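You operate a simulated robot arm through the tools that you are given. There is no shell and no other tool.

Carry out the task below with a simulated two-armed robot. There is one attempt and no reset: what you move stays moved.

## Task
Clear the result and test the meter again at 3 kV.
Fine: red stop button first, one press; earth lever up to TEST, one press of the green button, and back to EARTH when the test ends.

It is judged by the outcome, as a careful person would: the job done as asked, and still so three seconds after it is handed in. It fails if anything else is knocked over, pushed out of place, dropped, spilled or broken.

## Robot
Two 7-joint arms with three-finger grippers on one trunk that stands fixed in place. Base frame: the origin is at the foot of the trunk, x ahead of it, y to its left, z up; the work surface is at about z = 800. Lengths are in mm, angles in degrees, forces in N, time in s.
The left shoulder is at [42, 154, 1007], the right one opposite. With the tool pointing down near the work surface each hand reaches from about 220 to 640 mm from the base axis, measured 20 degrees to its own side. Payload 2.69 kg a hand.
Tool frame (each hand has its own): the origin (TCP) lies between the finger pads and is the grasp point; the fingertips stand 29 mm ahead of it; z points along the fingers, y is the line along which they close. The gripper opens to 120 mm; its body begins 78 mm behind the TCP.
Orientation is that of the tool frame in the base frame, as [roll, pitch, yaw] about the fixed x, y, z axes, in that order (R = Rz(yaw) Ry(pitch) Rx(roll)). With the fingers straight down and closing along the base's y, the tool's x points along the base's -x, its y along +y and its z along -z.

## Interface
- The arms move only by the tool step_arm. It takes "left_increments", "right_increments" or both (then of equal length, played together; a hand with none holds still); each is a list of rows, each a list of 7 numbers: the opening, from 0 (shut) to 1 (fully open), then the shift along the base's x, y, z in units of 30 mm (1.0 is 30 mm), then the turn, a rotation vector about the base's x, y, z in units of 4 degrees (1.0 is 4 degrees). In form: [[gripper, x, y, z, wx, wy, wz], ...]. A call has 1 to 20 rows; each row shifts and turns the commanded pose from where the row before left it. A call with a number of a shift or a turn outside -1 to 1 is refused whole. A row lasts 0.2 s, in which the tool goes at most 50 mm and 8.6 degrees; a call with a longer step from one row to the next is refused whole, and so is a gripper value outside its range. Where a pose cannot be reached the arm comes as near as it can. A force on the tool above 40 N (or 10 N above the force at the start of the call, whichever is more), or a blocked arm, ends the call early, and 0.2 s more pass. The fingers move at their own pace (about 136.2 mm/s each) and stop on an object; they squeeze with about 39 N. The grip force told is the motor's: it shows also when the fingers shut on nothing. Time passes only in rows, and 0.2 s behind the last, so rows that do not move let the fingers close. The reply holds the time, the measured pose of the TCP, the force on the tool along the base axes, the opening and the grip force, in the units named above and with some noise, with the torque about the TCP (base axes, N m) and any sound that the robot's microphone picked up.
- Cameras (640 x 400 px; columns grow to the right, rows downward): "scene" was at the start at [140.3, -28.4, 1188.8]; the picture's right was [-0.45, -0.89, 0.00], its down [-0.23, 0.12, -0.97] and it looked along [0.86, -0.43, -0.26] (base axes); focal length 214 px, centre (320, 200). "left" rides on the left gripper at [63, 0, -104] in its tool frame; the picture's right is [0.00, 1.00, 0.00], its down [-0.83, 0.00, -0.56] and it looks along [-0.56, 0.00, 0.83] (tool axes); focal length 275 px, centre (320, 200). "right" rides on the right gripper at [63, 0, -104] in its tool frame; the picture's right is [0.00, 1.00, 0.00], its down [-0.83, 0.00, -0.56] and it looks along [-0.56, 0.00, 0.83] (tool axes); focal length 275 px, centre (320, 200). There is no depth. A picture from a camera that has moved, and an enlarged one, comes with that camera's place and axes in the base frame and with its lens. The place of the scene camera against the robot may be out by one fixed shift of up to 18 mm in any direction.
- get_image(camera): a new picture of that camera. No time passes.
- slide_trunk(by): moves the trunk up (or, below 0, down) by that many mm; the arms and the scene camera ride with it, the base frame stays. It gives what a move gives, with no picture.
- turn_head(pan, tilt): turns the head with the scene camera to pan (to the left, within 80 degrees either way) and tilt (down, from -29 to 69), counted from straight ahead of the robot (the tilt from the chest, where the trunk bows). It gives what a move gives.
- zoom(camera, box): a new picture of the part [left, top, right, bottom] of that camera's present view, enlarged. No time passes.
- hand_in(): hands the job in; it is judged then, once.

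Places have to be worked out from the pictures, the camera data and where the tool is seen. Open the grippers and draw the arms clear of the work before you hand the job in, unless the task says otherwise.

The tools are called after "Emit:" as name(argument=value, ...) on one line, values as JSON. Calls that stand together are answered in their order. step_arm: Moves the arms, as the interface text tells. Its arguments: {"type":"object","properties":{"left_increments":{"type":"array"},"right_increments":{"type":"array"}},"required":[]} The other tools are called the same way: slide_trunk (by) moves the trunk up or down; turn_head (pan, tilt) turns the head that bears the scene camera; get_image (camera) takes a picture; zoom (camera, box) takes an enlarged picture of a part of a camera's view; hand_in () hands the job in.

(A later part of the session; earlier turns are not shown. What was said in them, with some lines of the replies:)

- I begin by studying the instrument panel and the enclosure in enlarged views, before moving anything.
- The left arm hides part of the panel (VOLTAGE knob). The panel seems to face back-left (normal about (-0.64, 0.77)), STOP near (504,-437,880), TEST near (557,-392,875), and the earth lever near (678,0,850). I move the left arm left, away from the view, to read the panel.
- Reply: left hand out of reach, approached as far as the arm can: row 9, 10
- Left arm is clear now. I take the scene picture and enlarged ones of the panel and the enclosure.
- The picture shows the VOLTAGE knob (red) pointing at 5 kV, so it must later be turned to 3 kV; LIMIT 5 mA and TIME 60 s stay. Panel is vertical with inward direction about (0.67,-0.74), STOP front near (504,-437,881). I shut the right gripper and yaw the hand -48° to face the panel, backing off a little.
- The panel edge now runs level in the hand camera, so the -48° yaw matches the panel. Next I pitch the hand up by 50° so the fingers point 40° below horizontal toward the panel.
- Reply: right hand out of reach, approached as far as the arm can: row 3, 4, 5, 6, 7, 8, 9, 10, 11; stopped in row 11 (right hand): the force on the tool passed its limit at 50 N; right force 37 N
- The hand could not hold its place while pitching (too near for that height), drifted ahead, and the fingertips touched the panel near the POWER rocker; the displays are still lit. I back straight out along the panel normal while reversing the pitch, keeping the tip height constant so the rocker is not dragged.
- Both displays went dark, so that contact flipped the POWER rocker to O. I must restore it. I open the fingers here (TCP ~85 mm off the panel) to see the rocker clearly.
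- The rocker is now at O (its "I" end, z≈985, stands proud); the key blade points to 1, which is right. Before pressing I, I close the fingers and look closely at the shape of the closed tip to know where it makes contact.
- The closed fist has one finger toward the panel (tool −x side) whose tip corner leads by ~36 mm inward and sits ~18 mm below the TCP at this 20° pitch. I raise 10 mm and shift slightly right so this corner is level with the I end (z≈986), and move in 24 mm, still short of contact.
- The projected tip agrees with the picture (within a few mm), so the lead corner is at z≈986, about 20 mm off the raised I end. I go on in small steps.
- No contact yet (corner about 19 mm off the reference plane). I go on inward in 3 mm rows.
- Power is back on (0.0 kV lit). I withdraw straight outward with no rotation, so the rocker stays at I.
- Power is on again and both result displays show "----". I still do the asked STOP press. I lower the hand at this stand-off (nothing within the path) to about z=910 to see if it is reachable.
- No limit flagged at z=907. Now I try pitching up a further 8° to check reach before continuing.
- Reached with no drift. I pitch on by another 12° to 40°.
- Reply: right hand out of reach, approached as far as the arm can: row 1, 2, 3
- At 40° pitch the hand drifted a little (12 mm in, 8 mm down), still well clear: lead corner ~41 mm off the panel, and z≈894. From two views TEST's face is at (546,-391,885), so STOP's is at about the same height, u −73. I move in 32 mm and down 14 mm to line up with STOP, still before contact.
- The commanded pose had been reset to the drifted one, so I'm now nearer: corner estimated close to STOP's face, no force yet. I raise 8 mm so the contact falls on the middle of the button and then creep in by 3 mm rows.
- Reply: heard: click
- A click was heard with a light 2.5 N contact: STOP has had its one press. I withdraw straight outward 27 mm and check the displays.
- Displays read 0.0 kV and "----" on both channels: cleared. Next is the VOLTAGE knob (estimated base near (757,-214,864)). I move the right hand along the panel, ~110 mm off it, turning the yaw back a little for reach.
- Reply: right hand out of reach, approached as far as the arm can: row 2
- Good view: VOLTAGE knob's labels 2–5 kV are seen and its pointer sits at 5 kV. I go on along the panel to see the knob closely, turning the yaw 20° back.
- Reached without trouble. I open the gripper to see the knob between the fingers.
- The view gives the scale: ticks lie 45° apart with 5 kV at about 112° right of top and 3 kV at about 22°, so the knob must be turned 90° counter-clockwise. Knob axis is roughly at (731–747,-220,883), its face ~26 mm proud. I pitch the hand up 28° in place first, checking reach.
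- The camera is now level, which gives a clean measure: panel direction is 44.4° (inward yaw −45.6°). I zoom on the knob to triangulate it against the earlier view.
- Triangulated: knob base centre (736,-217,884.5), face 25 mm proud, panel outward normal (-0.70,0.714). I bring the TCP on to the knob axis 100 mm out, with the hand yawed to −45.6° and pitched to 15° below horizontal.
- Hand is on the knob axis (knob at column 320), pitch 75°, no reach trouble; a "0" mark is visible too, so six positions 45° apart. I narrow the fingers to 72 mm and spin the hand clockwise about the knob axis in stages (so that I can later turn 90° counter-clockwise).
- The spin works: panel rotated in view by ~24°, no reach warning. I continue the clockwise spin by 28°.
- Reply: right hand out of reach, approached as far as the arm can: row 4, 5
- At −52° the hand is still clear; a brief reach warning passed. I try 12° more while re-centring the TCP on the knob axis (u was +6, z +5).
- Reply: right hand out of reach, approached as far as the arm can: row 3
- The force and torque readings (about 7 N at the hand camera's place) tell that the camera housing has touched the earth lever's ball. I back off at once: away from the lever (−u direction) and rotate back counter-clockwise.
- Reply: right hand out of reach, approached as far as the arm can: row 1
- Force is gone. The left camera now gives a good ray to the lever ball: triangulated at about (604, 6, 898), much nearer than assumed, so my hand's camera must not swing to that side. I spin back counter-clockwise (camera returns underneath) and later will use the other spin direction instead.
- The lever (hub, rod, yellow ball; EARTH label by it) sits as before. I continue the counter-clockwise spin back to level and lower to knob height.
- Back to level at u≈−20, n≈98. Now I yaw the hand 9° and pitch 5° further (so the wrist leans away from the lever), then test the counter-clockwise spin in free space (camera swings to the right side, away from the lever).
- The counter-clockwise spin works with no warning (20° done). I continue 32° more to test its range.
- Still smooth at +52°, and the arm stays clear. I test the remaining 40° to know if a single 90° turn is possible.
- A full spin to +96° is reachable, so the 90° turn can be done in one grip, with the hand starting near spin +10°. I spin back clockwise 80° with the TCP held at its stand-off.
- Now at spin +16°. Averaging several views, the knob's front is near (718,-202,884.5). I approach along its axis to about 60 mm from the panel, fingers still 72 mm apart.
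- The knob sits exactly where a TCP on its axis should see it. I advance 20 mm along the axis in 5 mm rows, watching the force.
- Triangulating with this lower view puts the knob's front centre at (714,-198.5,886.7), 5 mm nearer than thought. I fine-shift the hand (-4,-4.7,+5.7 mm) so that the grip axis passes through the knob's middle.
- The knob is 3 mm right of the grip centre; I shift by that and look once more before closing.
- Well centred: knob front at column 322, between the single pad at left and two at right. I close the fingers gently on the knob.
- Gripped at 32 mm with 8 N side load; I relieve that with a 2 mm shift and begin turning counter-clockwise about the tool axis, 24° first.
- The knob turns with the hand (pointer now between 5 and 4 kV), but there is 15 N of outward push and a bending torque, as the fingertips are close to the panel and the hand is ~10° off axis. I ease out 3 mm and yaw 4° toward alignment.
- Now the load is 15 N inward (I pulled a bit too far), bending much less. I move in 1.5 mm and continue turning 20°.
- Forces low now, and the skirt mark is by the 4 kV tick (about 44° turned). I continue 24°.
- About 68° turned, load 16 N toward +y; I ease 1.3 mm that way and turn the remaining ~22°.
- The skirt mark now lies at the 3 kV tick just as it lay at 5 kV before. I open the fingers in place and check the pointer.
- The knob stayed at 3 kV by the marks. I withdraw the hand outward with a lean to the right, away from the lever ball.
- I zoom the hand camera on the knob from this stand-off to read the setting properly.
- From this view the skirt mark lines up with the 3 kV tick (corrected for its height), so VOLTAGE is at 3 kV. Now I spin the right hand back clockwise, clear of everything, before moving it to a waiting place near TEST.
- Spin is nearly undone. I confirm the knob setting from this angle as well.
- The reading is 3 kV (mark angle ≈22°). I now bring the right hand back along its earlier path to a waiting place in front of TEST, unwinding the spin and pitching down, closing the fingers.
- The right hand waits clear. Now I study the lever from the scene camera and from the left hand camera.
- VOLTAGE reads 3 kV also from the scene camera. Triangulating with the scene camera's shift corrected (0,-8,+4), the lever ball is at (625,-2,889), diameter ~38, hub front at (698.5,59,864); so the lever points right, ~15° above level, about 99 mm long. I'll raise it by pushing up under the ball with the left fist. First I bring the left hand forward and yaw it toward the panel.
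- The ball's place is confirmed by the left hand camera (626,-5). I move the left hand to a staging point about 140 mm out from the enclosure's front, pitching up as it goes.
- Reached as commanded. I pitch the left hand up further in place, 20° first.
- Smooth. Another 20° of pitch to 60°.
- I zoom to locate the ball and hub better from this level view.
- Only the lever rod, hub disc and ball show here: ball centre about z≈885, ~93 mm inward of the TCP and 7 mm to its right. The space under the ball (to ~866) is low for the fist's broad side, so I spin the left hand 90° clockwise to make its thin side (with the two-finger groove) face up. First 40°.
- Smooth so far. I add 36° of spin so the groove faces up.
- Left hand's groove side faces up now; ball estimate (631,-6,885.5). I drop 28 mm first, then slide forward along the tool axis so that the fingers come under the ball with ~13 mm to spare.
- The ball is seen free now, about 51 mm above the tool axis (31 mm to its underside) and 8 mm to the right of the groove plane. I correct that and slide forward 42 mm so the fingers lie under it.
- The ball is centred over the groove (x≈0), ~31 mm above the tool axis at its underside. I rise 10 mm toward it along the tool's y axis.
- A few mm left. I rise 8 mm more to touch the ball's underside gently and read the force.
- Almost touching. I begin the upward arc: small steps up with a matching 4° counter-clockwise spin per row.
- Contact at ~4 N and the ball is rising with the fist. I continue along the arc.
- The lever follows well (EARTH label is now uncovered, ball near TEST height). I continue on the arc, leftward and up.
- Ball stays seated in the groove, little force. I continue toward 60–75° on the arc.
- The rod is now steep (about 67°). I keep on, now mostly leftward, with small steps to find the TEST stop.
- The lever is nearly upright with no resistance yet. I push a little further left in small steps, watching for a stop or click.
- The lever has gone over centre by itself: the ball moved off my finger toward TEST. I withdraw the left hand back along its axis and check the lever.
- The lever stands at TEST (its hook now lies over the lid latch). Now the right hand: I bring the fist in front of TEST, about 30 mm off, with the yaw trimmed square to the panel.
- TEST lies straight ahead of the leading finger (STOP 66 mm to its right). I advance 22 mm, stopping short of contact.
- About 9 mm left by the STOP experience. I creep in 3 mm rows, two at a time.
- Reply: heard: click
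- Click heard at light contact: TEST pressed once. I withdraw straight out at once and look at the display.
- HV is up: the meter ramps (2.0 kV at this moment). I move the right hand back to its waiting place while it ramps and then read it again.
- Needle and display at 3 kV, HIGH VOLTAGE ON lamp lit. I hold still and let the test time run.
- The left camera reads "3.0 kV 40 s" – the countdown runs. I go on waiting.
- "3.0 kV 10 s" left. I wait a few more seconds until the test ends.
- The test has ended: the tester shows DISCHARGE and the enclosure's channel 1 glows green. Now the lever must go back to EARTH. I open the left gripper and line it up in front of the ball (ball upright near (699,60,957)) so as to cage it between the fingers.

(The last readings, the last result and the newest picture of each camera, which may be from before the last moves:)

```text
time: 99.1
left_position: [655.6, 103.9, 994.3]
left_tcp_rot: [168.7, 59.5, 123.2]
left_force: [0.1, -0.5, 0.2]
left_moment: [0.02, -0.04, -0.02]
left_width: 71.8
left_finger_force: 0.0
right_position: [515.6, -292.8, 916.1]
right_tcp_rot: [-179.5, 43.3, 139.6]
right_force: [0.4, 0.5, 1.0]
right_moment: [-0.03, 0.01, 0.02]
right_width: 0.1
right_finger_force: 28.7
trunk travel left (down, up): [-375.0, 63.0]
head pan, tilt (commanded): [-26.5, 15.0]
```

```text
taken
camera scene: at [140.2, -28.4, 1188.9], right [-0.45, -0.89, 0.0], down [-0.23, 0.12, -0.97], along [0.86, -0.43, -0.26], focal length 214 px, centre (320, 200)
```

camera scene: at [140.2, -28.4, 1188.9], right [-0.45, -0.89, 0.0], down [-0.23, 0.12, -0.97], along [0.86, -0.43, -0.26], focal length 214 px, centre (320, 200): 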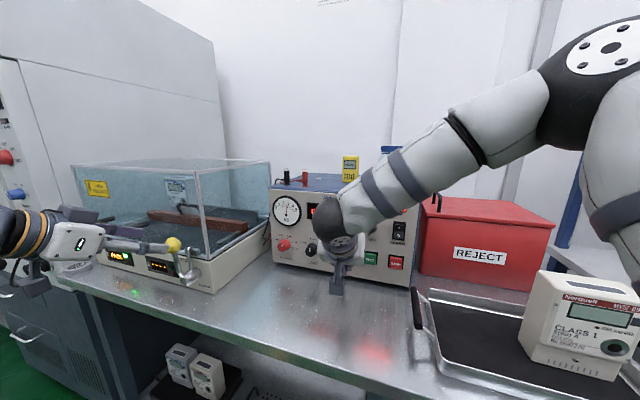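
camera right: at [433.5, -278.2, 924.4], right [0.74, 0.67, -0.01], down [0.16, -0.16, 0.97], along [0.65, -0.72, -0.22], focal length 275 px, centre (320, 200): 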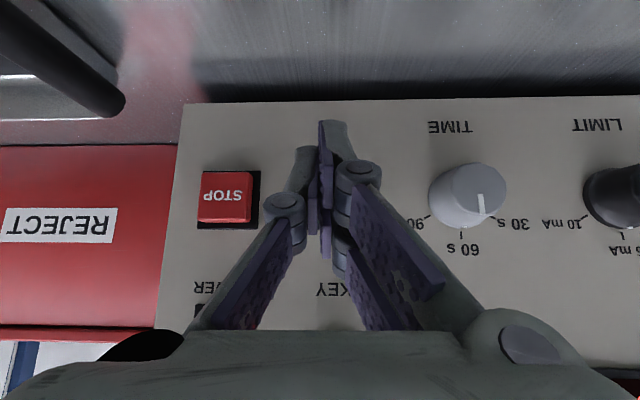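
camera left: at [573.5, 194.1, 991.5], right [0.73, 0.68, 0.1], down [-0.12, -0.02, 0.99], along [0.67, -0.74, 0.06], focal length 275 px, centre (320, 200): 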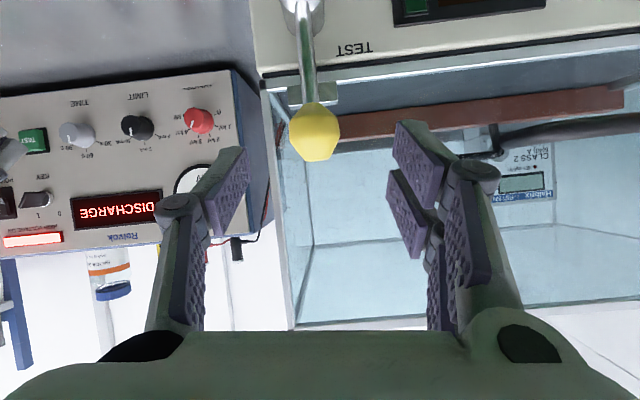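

Ball is between the open fingers (column 315), channel 1 shows PASS. I advance along the tool axis to bring the ball between the pads.

Emit:
step_arm(left_increments=[[0.6, 0.377, -0.41, -0.326, 0, 0, 0], [0.6, 0.377, -0.41, -0.326, 0, 0, 0], [0.6, 0.34, -0.37, -0.29, 0, 0, 0]])

Emit:
get_image(camera="left")

Emit:
zoom(camera="scene", box=[80, 190, 260, 310])

```text
time: 99.9
left_position: [686.3, 68.9, 966.9]
left_tcp_rot: [168.8, 59.4, 123.3]
left_force: [0.1, -0.7, -0.7]
left_moment: [-0.01, 0.06, -0.02]
left_width: 72.0
left_finger_force: 0.0
right_position: [515.2, -293.2, 915.9]
right_tcp_rot: [-179.3, 43.2, 139.6]
right_force: [-0.4, 0.0, -0.5]
right_moment: [-0.01, -0.01, -0.01]
right_width: 0.0
right_finger_force: 28.5
trunk travel left (down, up): [-375.0, 63.0]
head pan, tilt (commanded): [-26.5, 15.0]
```

```text
taken
camera left: at [605.8, 158.7, 963.8], right [0.73, 0.68, 0.1], down [-0.12, -0.02, 0.99], along [0.67, -0.74, 0.06], focal length 275 px, centre (320, 200)
```

left: 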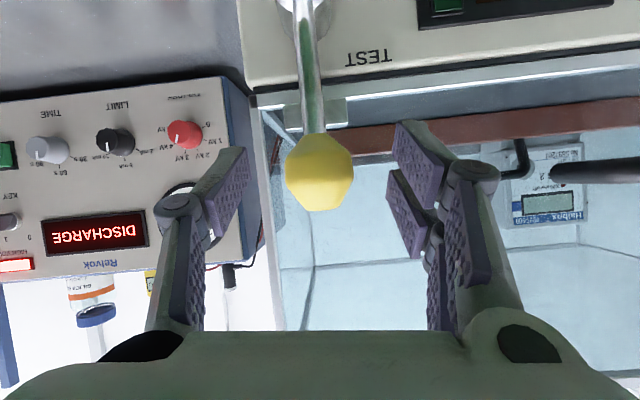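

```text
3.33 times, centred on (170, 250) of scene
camera zoom: at [140.5, -28.4, 1188.8], right [-0.45, -0.89, 0.0], down [-0.23, 0.12, -0.97], along [0.86, -0.43, -0.26], focal length 715 px, centre (820, 33)
```

zoom: 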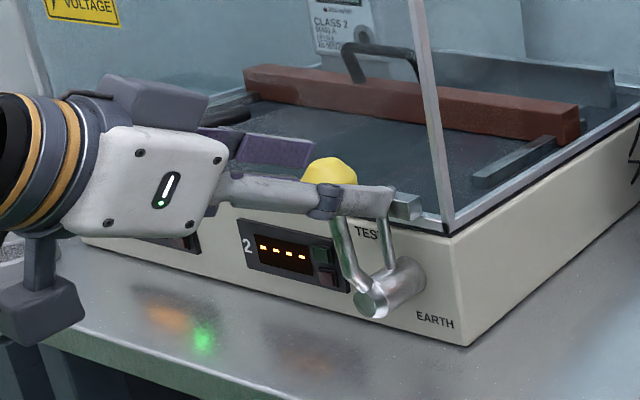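

The ball sits centred between the pads (its diameter comes out at ~33 mm). I narrow the fingers to a loose 45 mm cage, then move right to take the lever back over centre, spinning clockwise with it.

Emit:
step_arm(left_increments=[[0.45, 0, 0, 0, 0, 0, 0], [0.375, 0, 0, 0, 0, 0, 0], [0.375, -0.155, -0.15, 0, 0, 0, 0]])

Emit:
get_image(camera="left")

```text
time: 100.7
left_position: [682.6, 64.0, 966.9]
left_tcp_rot: [168.7, 59.4, 123.2]
left_force: [0.3, 0.3, 0.3]
left_moment: [0.02, 0.01, 0.01]
left_width: 45.3
left_finger_force: 0.1
right_position: [514.1, -293.4, 916.2]
right_tcp_rot: [-179.5, 43.4, 139.5]
right_force: [0.7, 0.5, 0.0]
right_moment: [0.02, 0.02, 0.02]
right_width: 0.1
right_finger_force: 28.3
trunk travel left (down, up): [-375.0, 63.0]
head pan, tilt (commanded): [-26.5, 15.0]
```

```text
taken
camera left: at [600.8, 153.9, 964.8], right [0.73, 0.68, 0.1], down [-0.12, -0.02, 0.99], along [0.67, -0.74, 0.06], focal length 275 px, centre (320, 200)
```

left: 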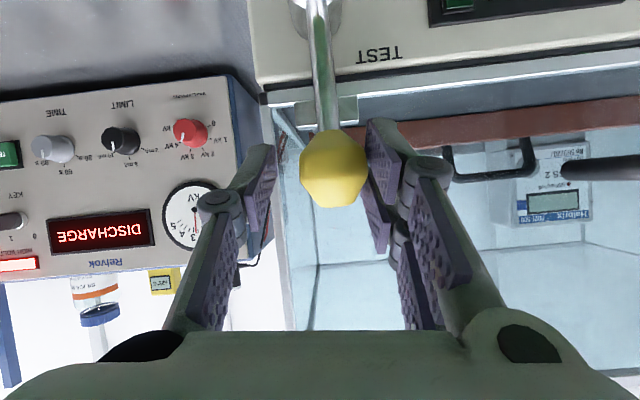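

The ball is against the left-side pads now. I drive right and slightly down along the arc, 15° with matching spin.

Emit:
step_arm(left_increments=[[0.375, -0.152, -0.139, -0.03, 0.585, -0.5625, -0.469], [0.375, -0.152, -0.139, -0.039, 0.585, -0.5625, -0.469], [0.375, -0.152, -0.139, -0.045, 0.585, -0.5625, -0.469], [0.375, -0.152, -0.139, -0.05, 0.585, -0.5625, -0.469]])

Emit:
get_image(camera="left")

Emit:
zoom(camera="scene", box=[80, 190, 260, 310])

```text
time: 101.7
left_position: [665.1, 46.6, 962.9]
left_tcp_rot: [147.3, 53.7, 97.7]
left_force: [-0.3, -0.3, -0.4]
left_moment: [0.0, 0.01, 0.03]
left_width: 45.1
left_finger_force: 0.4
right_position: [515.9, -292.7, 916.1]
right_tcp_rot: [-179.5, 43.3, 139.6]
right_force: [1.7, 0.1, 0.3]
right_moment: [0.01, 0.0, 0.0]
right_width: 0.1
right_finger_force: 28.5
trunk travel left (down, up): [-375.0, 63.0]
head pan, tilt (commanded): [-26.5, 15.0]
```

```text
taken
camera left: at [595.7, 146.5, 963.4], right [0.78, 0.54, 0.32], down [-0.28, -0.16, 0.95], along [0.56, -0.83, 0.03], focal length 275 px, centre (320, 200)
```

left: 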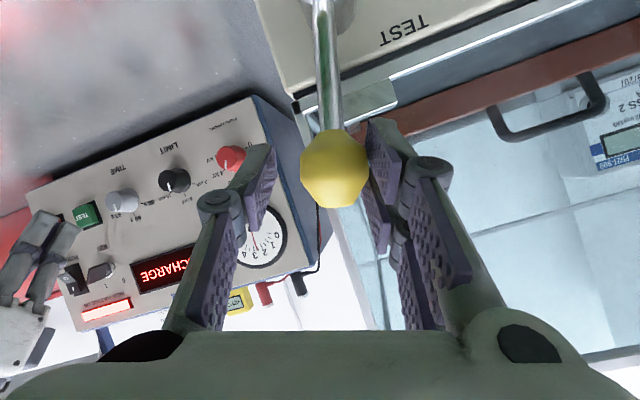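

```text
3.33 times, centred on (170, 250) of scene
camera zoom: at [140.3, -28.4, 1188.8], right [-0.45, -0.89, 0.0], down [-0.23, 0.12, -0.97], along [0.86, -0.43, -0.26], focal length 715 px, centre (820, 33)
```

zoom: 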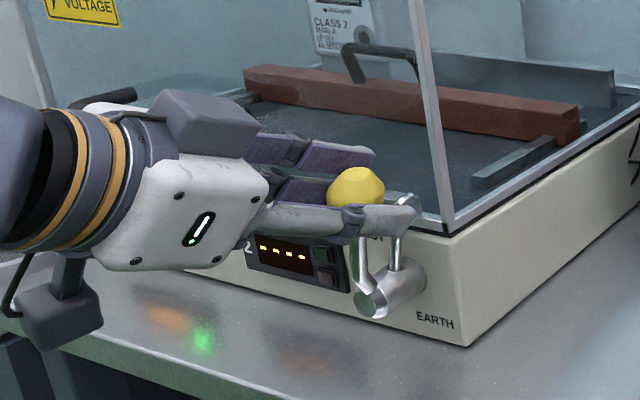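

The lever follows in the cage. I continue the arc, 30° more.

Emit:
step_arm(left_increments=[[0.375, -0.139, -0.128, -0.075, 0.585, -0.5625, -0.469], [0.375, -0.139, -0.128, -0.085, 0.585, -0.5625, -0.469], [0.375, -0.139, -0.128, -0.095, 0.585, -0.5625, -0.469], [0.375, -0.139, -0.128, -0.105, 0.585, -0.5625, -0.469]])

Emit:
get_image(camera="left")

Emit:
zoom(camera="scene", box=[80, 190, 260, 310])

```text
time: 102.7
left_position: [648.0, 30.9, 952.2]
left_tcp_rot: [133.8, 44.0, 79.9]
left_force: [-0.7, -0.9, 0.2]
left_moment: [-0.03, 0.0, -0.02]
left_width: 45.0
left_finger_force: 0.3
right_position: [516.0, -292.5, 915.6]
right_tcp_rot: [-179.5, 43.3, 139.7]
right_force: [-0.4, 0.2, -0.1]
right_moment: [0.02, -0.01, -0.02]
right_width: 0.2
right_finger_force: 28.5
trunk travel left (down, up): [-375.0, 63.0]
head pan, tilt (commanded): [-26.5, 15.0]
```

```text
taken
camera left: at [591.2, 137.9, 959.0], right [0.77, 0.37, 0.52], down [-0.45, -0.26, 0.85], along [0.45, -0.89, -0.03], focal length 275 px, centre (320, 200)
```

left: 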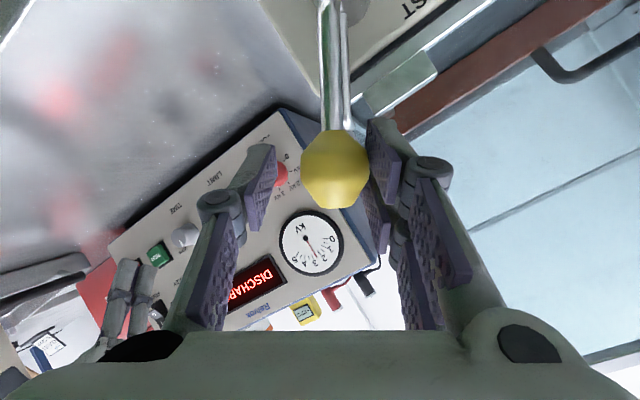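

```text
3.33 times, centred on (170, 250) of scene
camera zoom: at [140.3, -28.4, 1188.8], right [-0.45, -0.89, 0.0], down [-0.23, 0.12, -0.97], along [0.86, -0.43, -0.26], focal length 715 px, centre (820, 33)
```

zoom: 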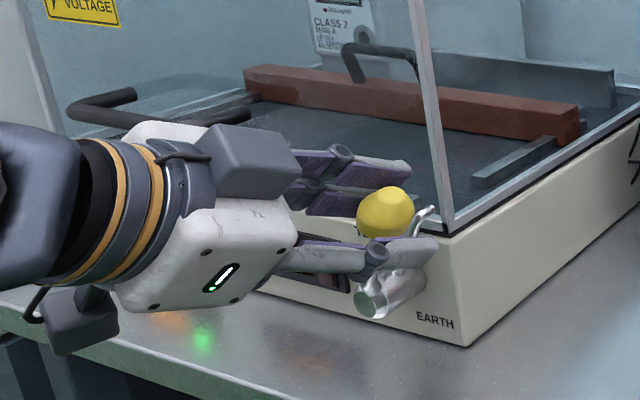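

Tracking well with hardly any force. Next 30° of the arc.

Emit:
step_arm(left_increments=[[0.375, -0.1175, -0.107, -0.122, 0.585, -0.5625, -0.469], [0.375, -0.1175, -0.107, -0.132, 0.585, -0.5625, -0.469], [0.375, -0.1175, -0.107, -0.142, 0.585, -0.5625, -0.469], [0.375, -0.1175, -0.107, -0.152, 0.585, -0.5625, -0.469], [0.375, -0.087, -0.079, -0.165, 0.585, -0.5625, -0.469], [0.375, -0.087, -0.079, -0.17, 0.585, -0.5625, -0.469], [0.375, -0.087, -0.079, -0.175, 0.585, -0.5625, -0.469], [0.375, -0.087, -0.079, -0.182, 0.585, -0.5625, -0.469]])

Emit:
get_image(camera="left")

Emit:
zoom(camera="scene", box=[80, 190, 260, 310])

```text
time: 104.5
left_position: [623.4, 8.4, 913.2]
left_tcp_rot: [122.1, 20.2, 58.2]
left_force: [0.4, -0.3, -0.3]
left_moment: [0.02, 0.01, 0.03]
left_width: 45.1
left_finger_force: 0.1
right_position: [515.2, -292.7, 916.3]
right_tcp_rot: [-179.6, 43.3, 139.6]
right_force: [0.6, -0.2, 0.3]
right_moment: [0.0, 0.0, 0.02]
right_width: 0.2
right_finger_force: 29.1
trunk travel left (down, up): [-375.0, 63.0]
head pan, tilt (commanded): [-26.5, 15.0]
```

```text
taken
camera left: at [590.4, 121.7, 943.3], right [0.6, -0.03, 0.8], down [-0.76, -0.33, 0.56], along [0.24, -0.94, -0.22], focal length 275 px, centre (320, 200)
```

left: 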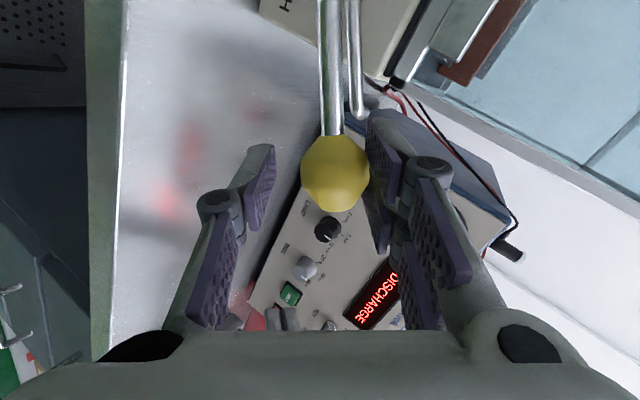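

```text
3.33 times, centred on (170, 250) of scene
camera zoom: at [140.3, -28.5, 1188.8], right [-0.45, -0.89, 0.0], down [-0.23, 0.12, -0.97], along [0.86, -0.43, -0.26], focal length 715 px, centre (820, 33)
```

zoom: 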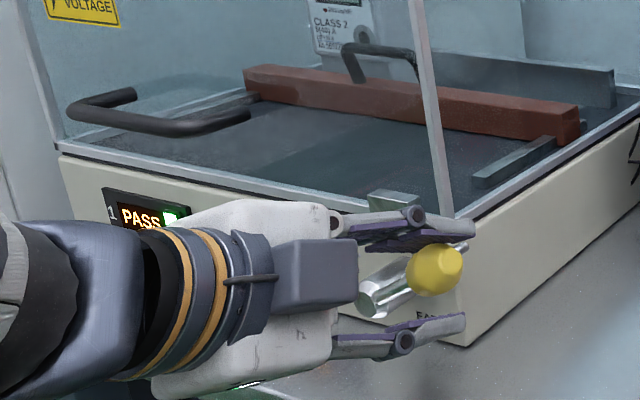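

PASS is shown on channel 1. The lever is at about 30°; I continue down to the EARTH end.

Emit:
step_arm(left_increments=[[0.375, -0.05, -0.045, -0.18, 0.53, -0.51, -0.425], [0.375, -0.045, -0.04, -0.18, 0.53, -0.51, -0.425], [0.375, -0.04, -0.037, -0.18, 0.53, -0.51, -0.425], [0.375, -0.035, -0.035, -0.18, 0.53, -0.51, -0.425]])

Emit:
get_image(camera="left")

Emit:
zoom(camera="scene", box=[80, 190, 260, 310])

```text
time: 105.5
left_position: [619.4, 4.7, 892.4]
left_tcp_rot: [120.3, 8.6, 50.9]
left_force: [-0.5, 0.0, 0.5]
left_moment: [-0.04, -0.01, -0.06]
left_width: 44.5
left_finger_force: 0.0
right_position: [515.9, -294.1, 915.8]
right_tcp_rot: [-179.5, 43.4, 139.5]
right_force: [-0.5, 0.1, 0.2]
right_moment: [-0.01, -0.04, 0.01]
right_width: 0.4
right_finger_force: 28.5
trunk travel left (down, up): [-375.0, 63.0]
head pan, tilt (commanded): [-26.5, 15.0]
```

```text
taken
camera left: at [593.4, 115.7, 934.8], right [0.47, -0.22, 0.85], down [-0.87, -0.3, 0.4], along [0.17, -0.93, -0.33], focal length 275 px, centre (320, 200)
```

left: 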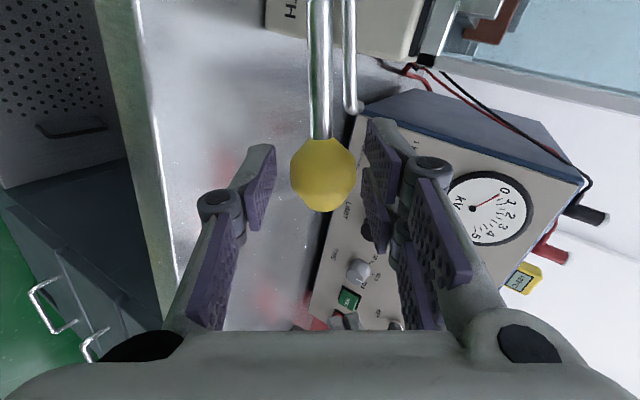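

```text
3.33 times, centred on (170, 250) of scene
camera zoom: at [140.3, -28.4, 1188.9], right [-0.45, -0.89, 0.0], down [-0.23, 0.12, -0.97], along [0.86, -0.43, -0.26], focal length 715 px, centre (820, 33)
```

zoom: 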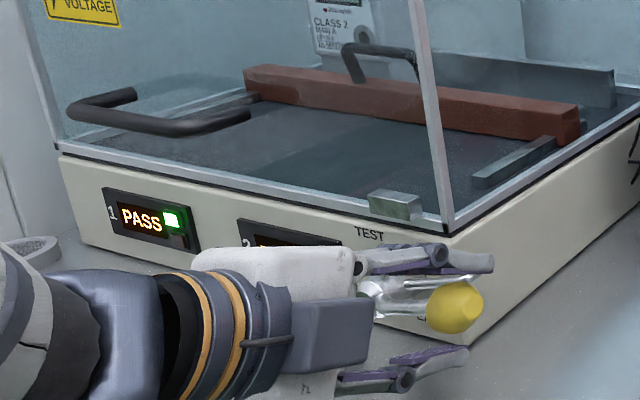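

The lever has snapped home at EARTH: ball exactly where it was at the start, and the kV gauge reads 0. I widen the fingers slightly and withdraw the left hand straight back along its axis.

Emit:
step_arm(left_increments=[[0.5, 0, 0, 0, 0, 0, 0], [0.5, -0.312, 0.3, 0.25, 0, 0, 0], [0.5, -0.416, 0.4, 0.333, 0, 0, 0], [0.5, -0.416, 0.4, 0.333, 0, 0, 0], [0.5, -0.416, 0.4, 0.333, 0, 0, 0], [0.5, -0.416, 0.4, 0.333, 0, 0, 0]])

Emit:
get_image(camera="left")

Emit:
get_image(camera="scene")

Emit:
zoom(camera="scene", box=[80, 190, 260, 310])

```text
time: 106.9
left_position: [557.5, 62.8, 941.0]
left_tcp_rot: [120.2, 8.6, 51.0]
left_force: [0.1, -0.1, -0.2]
left_moment: [-0.03, -0.02, 0.03]
left_width: 59.9
left_finger_force: 0.1
right_position: [515.4, -293.4, 916.1]
right_tcp_rot: [-179.5, 43.3, 139.5]
right_force: [-0.3, -0.1, -0.2]
right_moment: [0.04, -0.01, 0.03]
right_width: 0.1
right_finger_force: 28.5
trunk travel left (down, up): [-375.0, 63.0]
head pan, tilt (commanded): [-26.5, 15.0]
```

```text
taken
camera left: at [532.9, 173.3, 983.9], right [0.47, -0.22, 0.85], down [-0.87, -0.3, 0.4], along [0.17, -0.93, -0.33], focal length 275 px, centre (320, 200)
```

left: 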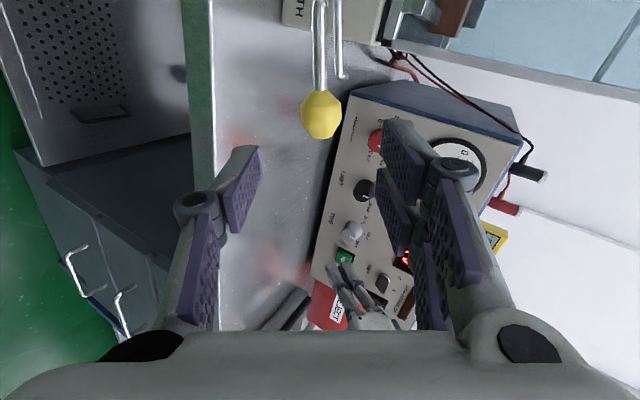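

```text
taken
camera scene: at [140.0, -28.3, 1188.9], right [-0.45, -0.89, 0.0], down [-0.23, 0.12, -0.97], along [0.86, -0.43, -0.26], focal length 214 px, centre (320, 200)
```

scene: 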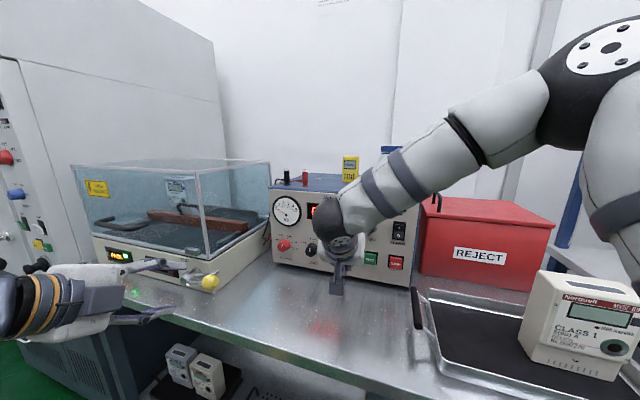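

```text
3.33 times, centred on (170, 250) of scene
camera zoom: at [140.0, -28.3, 1188.9], right [-0.45, -0.89, 0.0], down [-0.23, 0.12, -0.97], along [0.86, -0.43, -0.26], focal length 715 px, centre (820, 33)
```

zoom: 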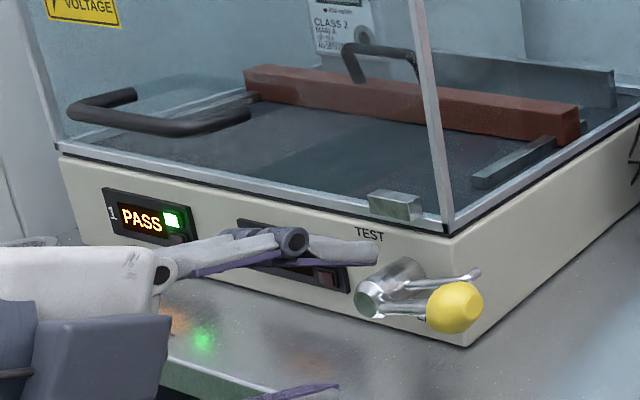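

Lever at EARTH, PASS shown, all in place. I draw both arms back from the work and open the grippers.

Emit:
step_arm(left_increments=[[0.5, -0.6, 0.5, 0.5, 0, 0, 0], [0.7, -0.6, 0.5, 0.5, 0, 0, 0], [1, -0.6, 0.5, 0.5, 0, 0, 0], [1, 0, 0, 0, 0, 0, 0]], right_increments=[[0, 0, 0.7, 0.4, 0, 0, 0], [0, 0, 0.7, 0.4, 0, 0, 0], [0.5, 0, 0.7, 0.4, 0, 0, 0], [1, 0, 0, 0, 0, 0, 0]])

Emit:
get_image(camera="scene")

Emit:
get_image(camera="right")

```text
time: 107.9
left_position: [527.9, 120.1, 965.3]
left_tcp_rot: [120.3, 8.6, 50.9]
left_force: [0.6, -0.3, 0.3]
left_moment: [0.01, 0.01, 0.02]
left_width: 120.0
left_finger_force: 0.1
left hand out of reach, approached as far as the arm can: row 1, 2, 3
right_position: [517.3, -230.2, 952.8]
right_tcp_rot: [-179.5, 43.3, 139.6]
right_force: [0.0, -0.7, -0.2]
right_moment: [-0.01, 0.0, 0.0]
right_width: 119.0
right_finger_force: 0.1
trunk travel left (down, up): [-375.0, 63.0]
head pan, tilt (commanded): [-26.5, 15.0]
```

```text
taken
camera scene: at [140.3, -28.4, 1188.8], right [-0.45, -0.89, 0.0], down [-0.23, 0.12, -0.97], along [0.86, -0.43, -0.26], focal length 214 px, centre (320, 200)
```

scene: 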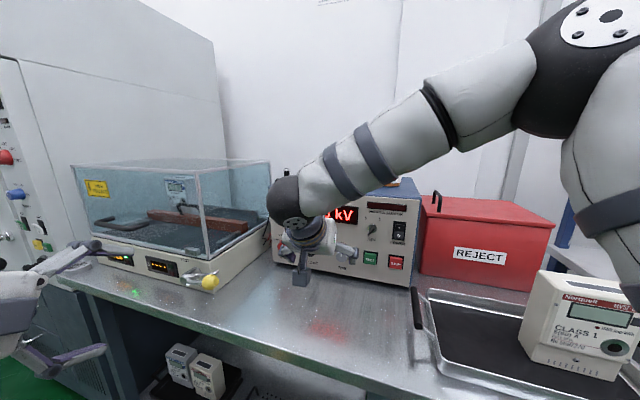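

```text
taken
camera right: at [428.2, -153.8, 984.0], right [0.65, 0.76, -0.01], down [0.18, -0.14, 0.97], along [0.74, -0.64, -0.22], focal length 275 px, centre (320, 200)
```

right: 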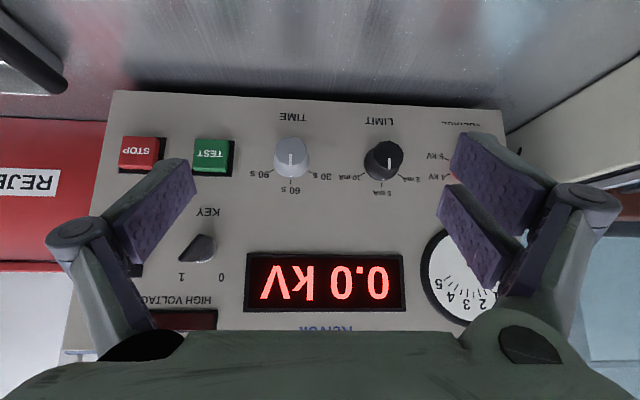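

The tester shows 0.0 kV, HV lamp out; TIME 60 s, LIMIT 5 mA and key are unchanged. I draw the right hand a bit higher and further back and take a last look at everything.

Emit:
step_arm(right_increments=[[1, -0.3, 0.1, 0.3, 0.65, 0.76, 0], [1, -0.3, 0.1, 0.3, 0.65, 0.76, 0], [1, -0.3, 0.1, 0.3, 0.65, 0.76, 0], [1, -0.3, 0.1, 0.3, 0.65, 0.76, 0], [1, -0.3, 0.1, 0.3, 0.65, 0.76, 0], [1, -0.3, 0.1, 0.3, 0.65, 0.76, 0]])

Emit:
get_image(camera="scene")

Emit:
zoom(camera="scene", box=[80, 160, 440, 310])

Emit:
get_image(camera="right")

```text
time: 109.3
left_position: [527.1, 119.9, 965.2]
left_tcp_rot: [120.2, 8.5, 51.0]
left_force: [0.7, -0.2, 0.2]
left_moment: [-0.03, 0.04, 0.01]
left_width: 120.1
left_finger_force: 0.1
right_position: [464.6, -212.8, 1006.4]
right_tcp_rot: [-179.5, 19.3, 139.5]
right_force: [-0.3, 0.4, -0.4]
right_moment: [0.02, -0.03, 0.0]
right_width: 120.0
right_finger_force: 0.0
trunk travel left (down, up): [-375.0, 63.0]
head pan, tilt (commanded): [-26.5, 15.0]
```

```text
taken
camera scene: at [140.2, -28.4, 1188.9], right [-0.45, -0.89, 0.0], down [-0.23, 0.12, -0.97], along [0.86, -0.43, -0.26], focal length 214 px, centre (320, 200)
```

scene: 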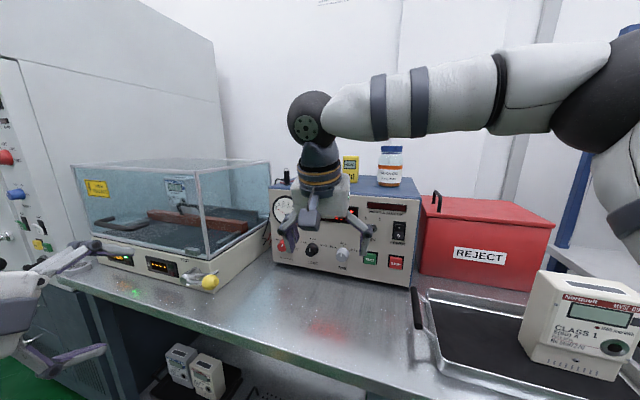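

```text
1.78 times, centred on (260, 235) of scene
camera zoom: at [140.2, -28.4, 1188.9], right [-0.45, -0.89, 0.0], down [-0.23, 0.12, -0.97], along [0.86, -0.43, -0.26], focal length 381 px, centre (427, 138)
```

zoom: 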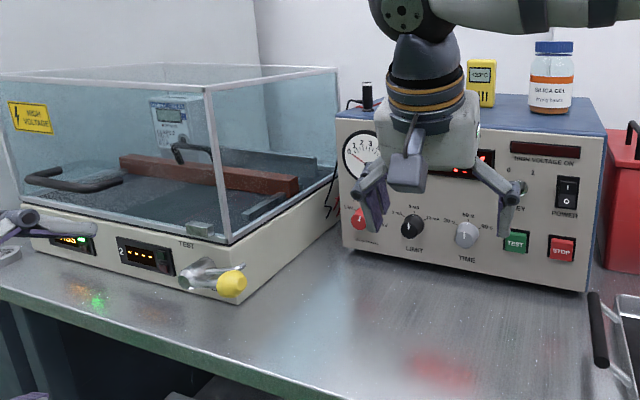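

```text
taken
camera right: at [392.6, -152.3, 1082.6], right [0.65, 0.76, -0.01], down [0.46, -0.38, 0.8], along [0.61, -0.52, -0.6], focal length 275 px, centre (320, 200)
```

right: 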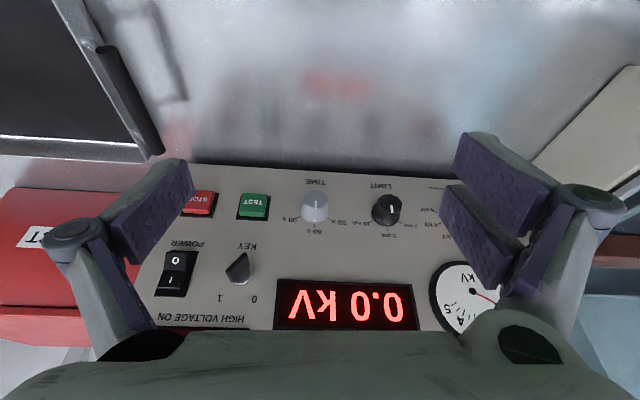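

Everything reads as it should: PASS on channel 1, 0.0 kV, HV lamp out, lever at EARTH, VOLTAGE at 3 kV, power on, nothing displaced. Both arms are clear with their grippers open, so I hand the job in.

Emit:
hand_in()

```text
The job is handed in.
```

The meter was tested again at 3 kV and channel 1 shows PASS. The tester reads 0.0 kV with the high-voltage lamp out, and the lever is back at EARTH.

**Steps, in order:**
- **Stop:** I pressed the red button once.
- **Voltage:** the VOLTAGE knob was at 5 kV, so I turned it to 3 kV. TIME (60 s), LIMIT (5 mA) and the key are unchanged.
- **Test:** I put the lever up to TEST and pressed the green button once. The tester held 3.0 kV until the time ran out, then showed DISCHARGE.
- **Earth:** I put the lever back to EARTH.

**Two mistakes of mine:**
- **Power switched off briefly:** before the stop press, the right hand drifted into the panel and knocked the POWER rocker to off. I switched it straight back on. By then the power cut had already cleared the old FAIL to "----", so your stop press came after that.
- **Lever touched:** while turning the knob, the right hand's camera lightly touched the earth lever's ball, at about 7 N. The lever did not move.

Nothing was knocked over or left out of place.
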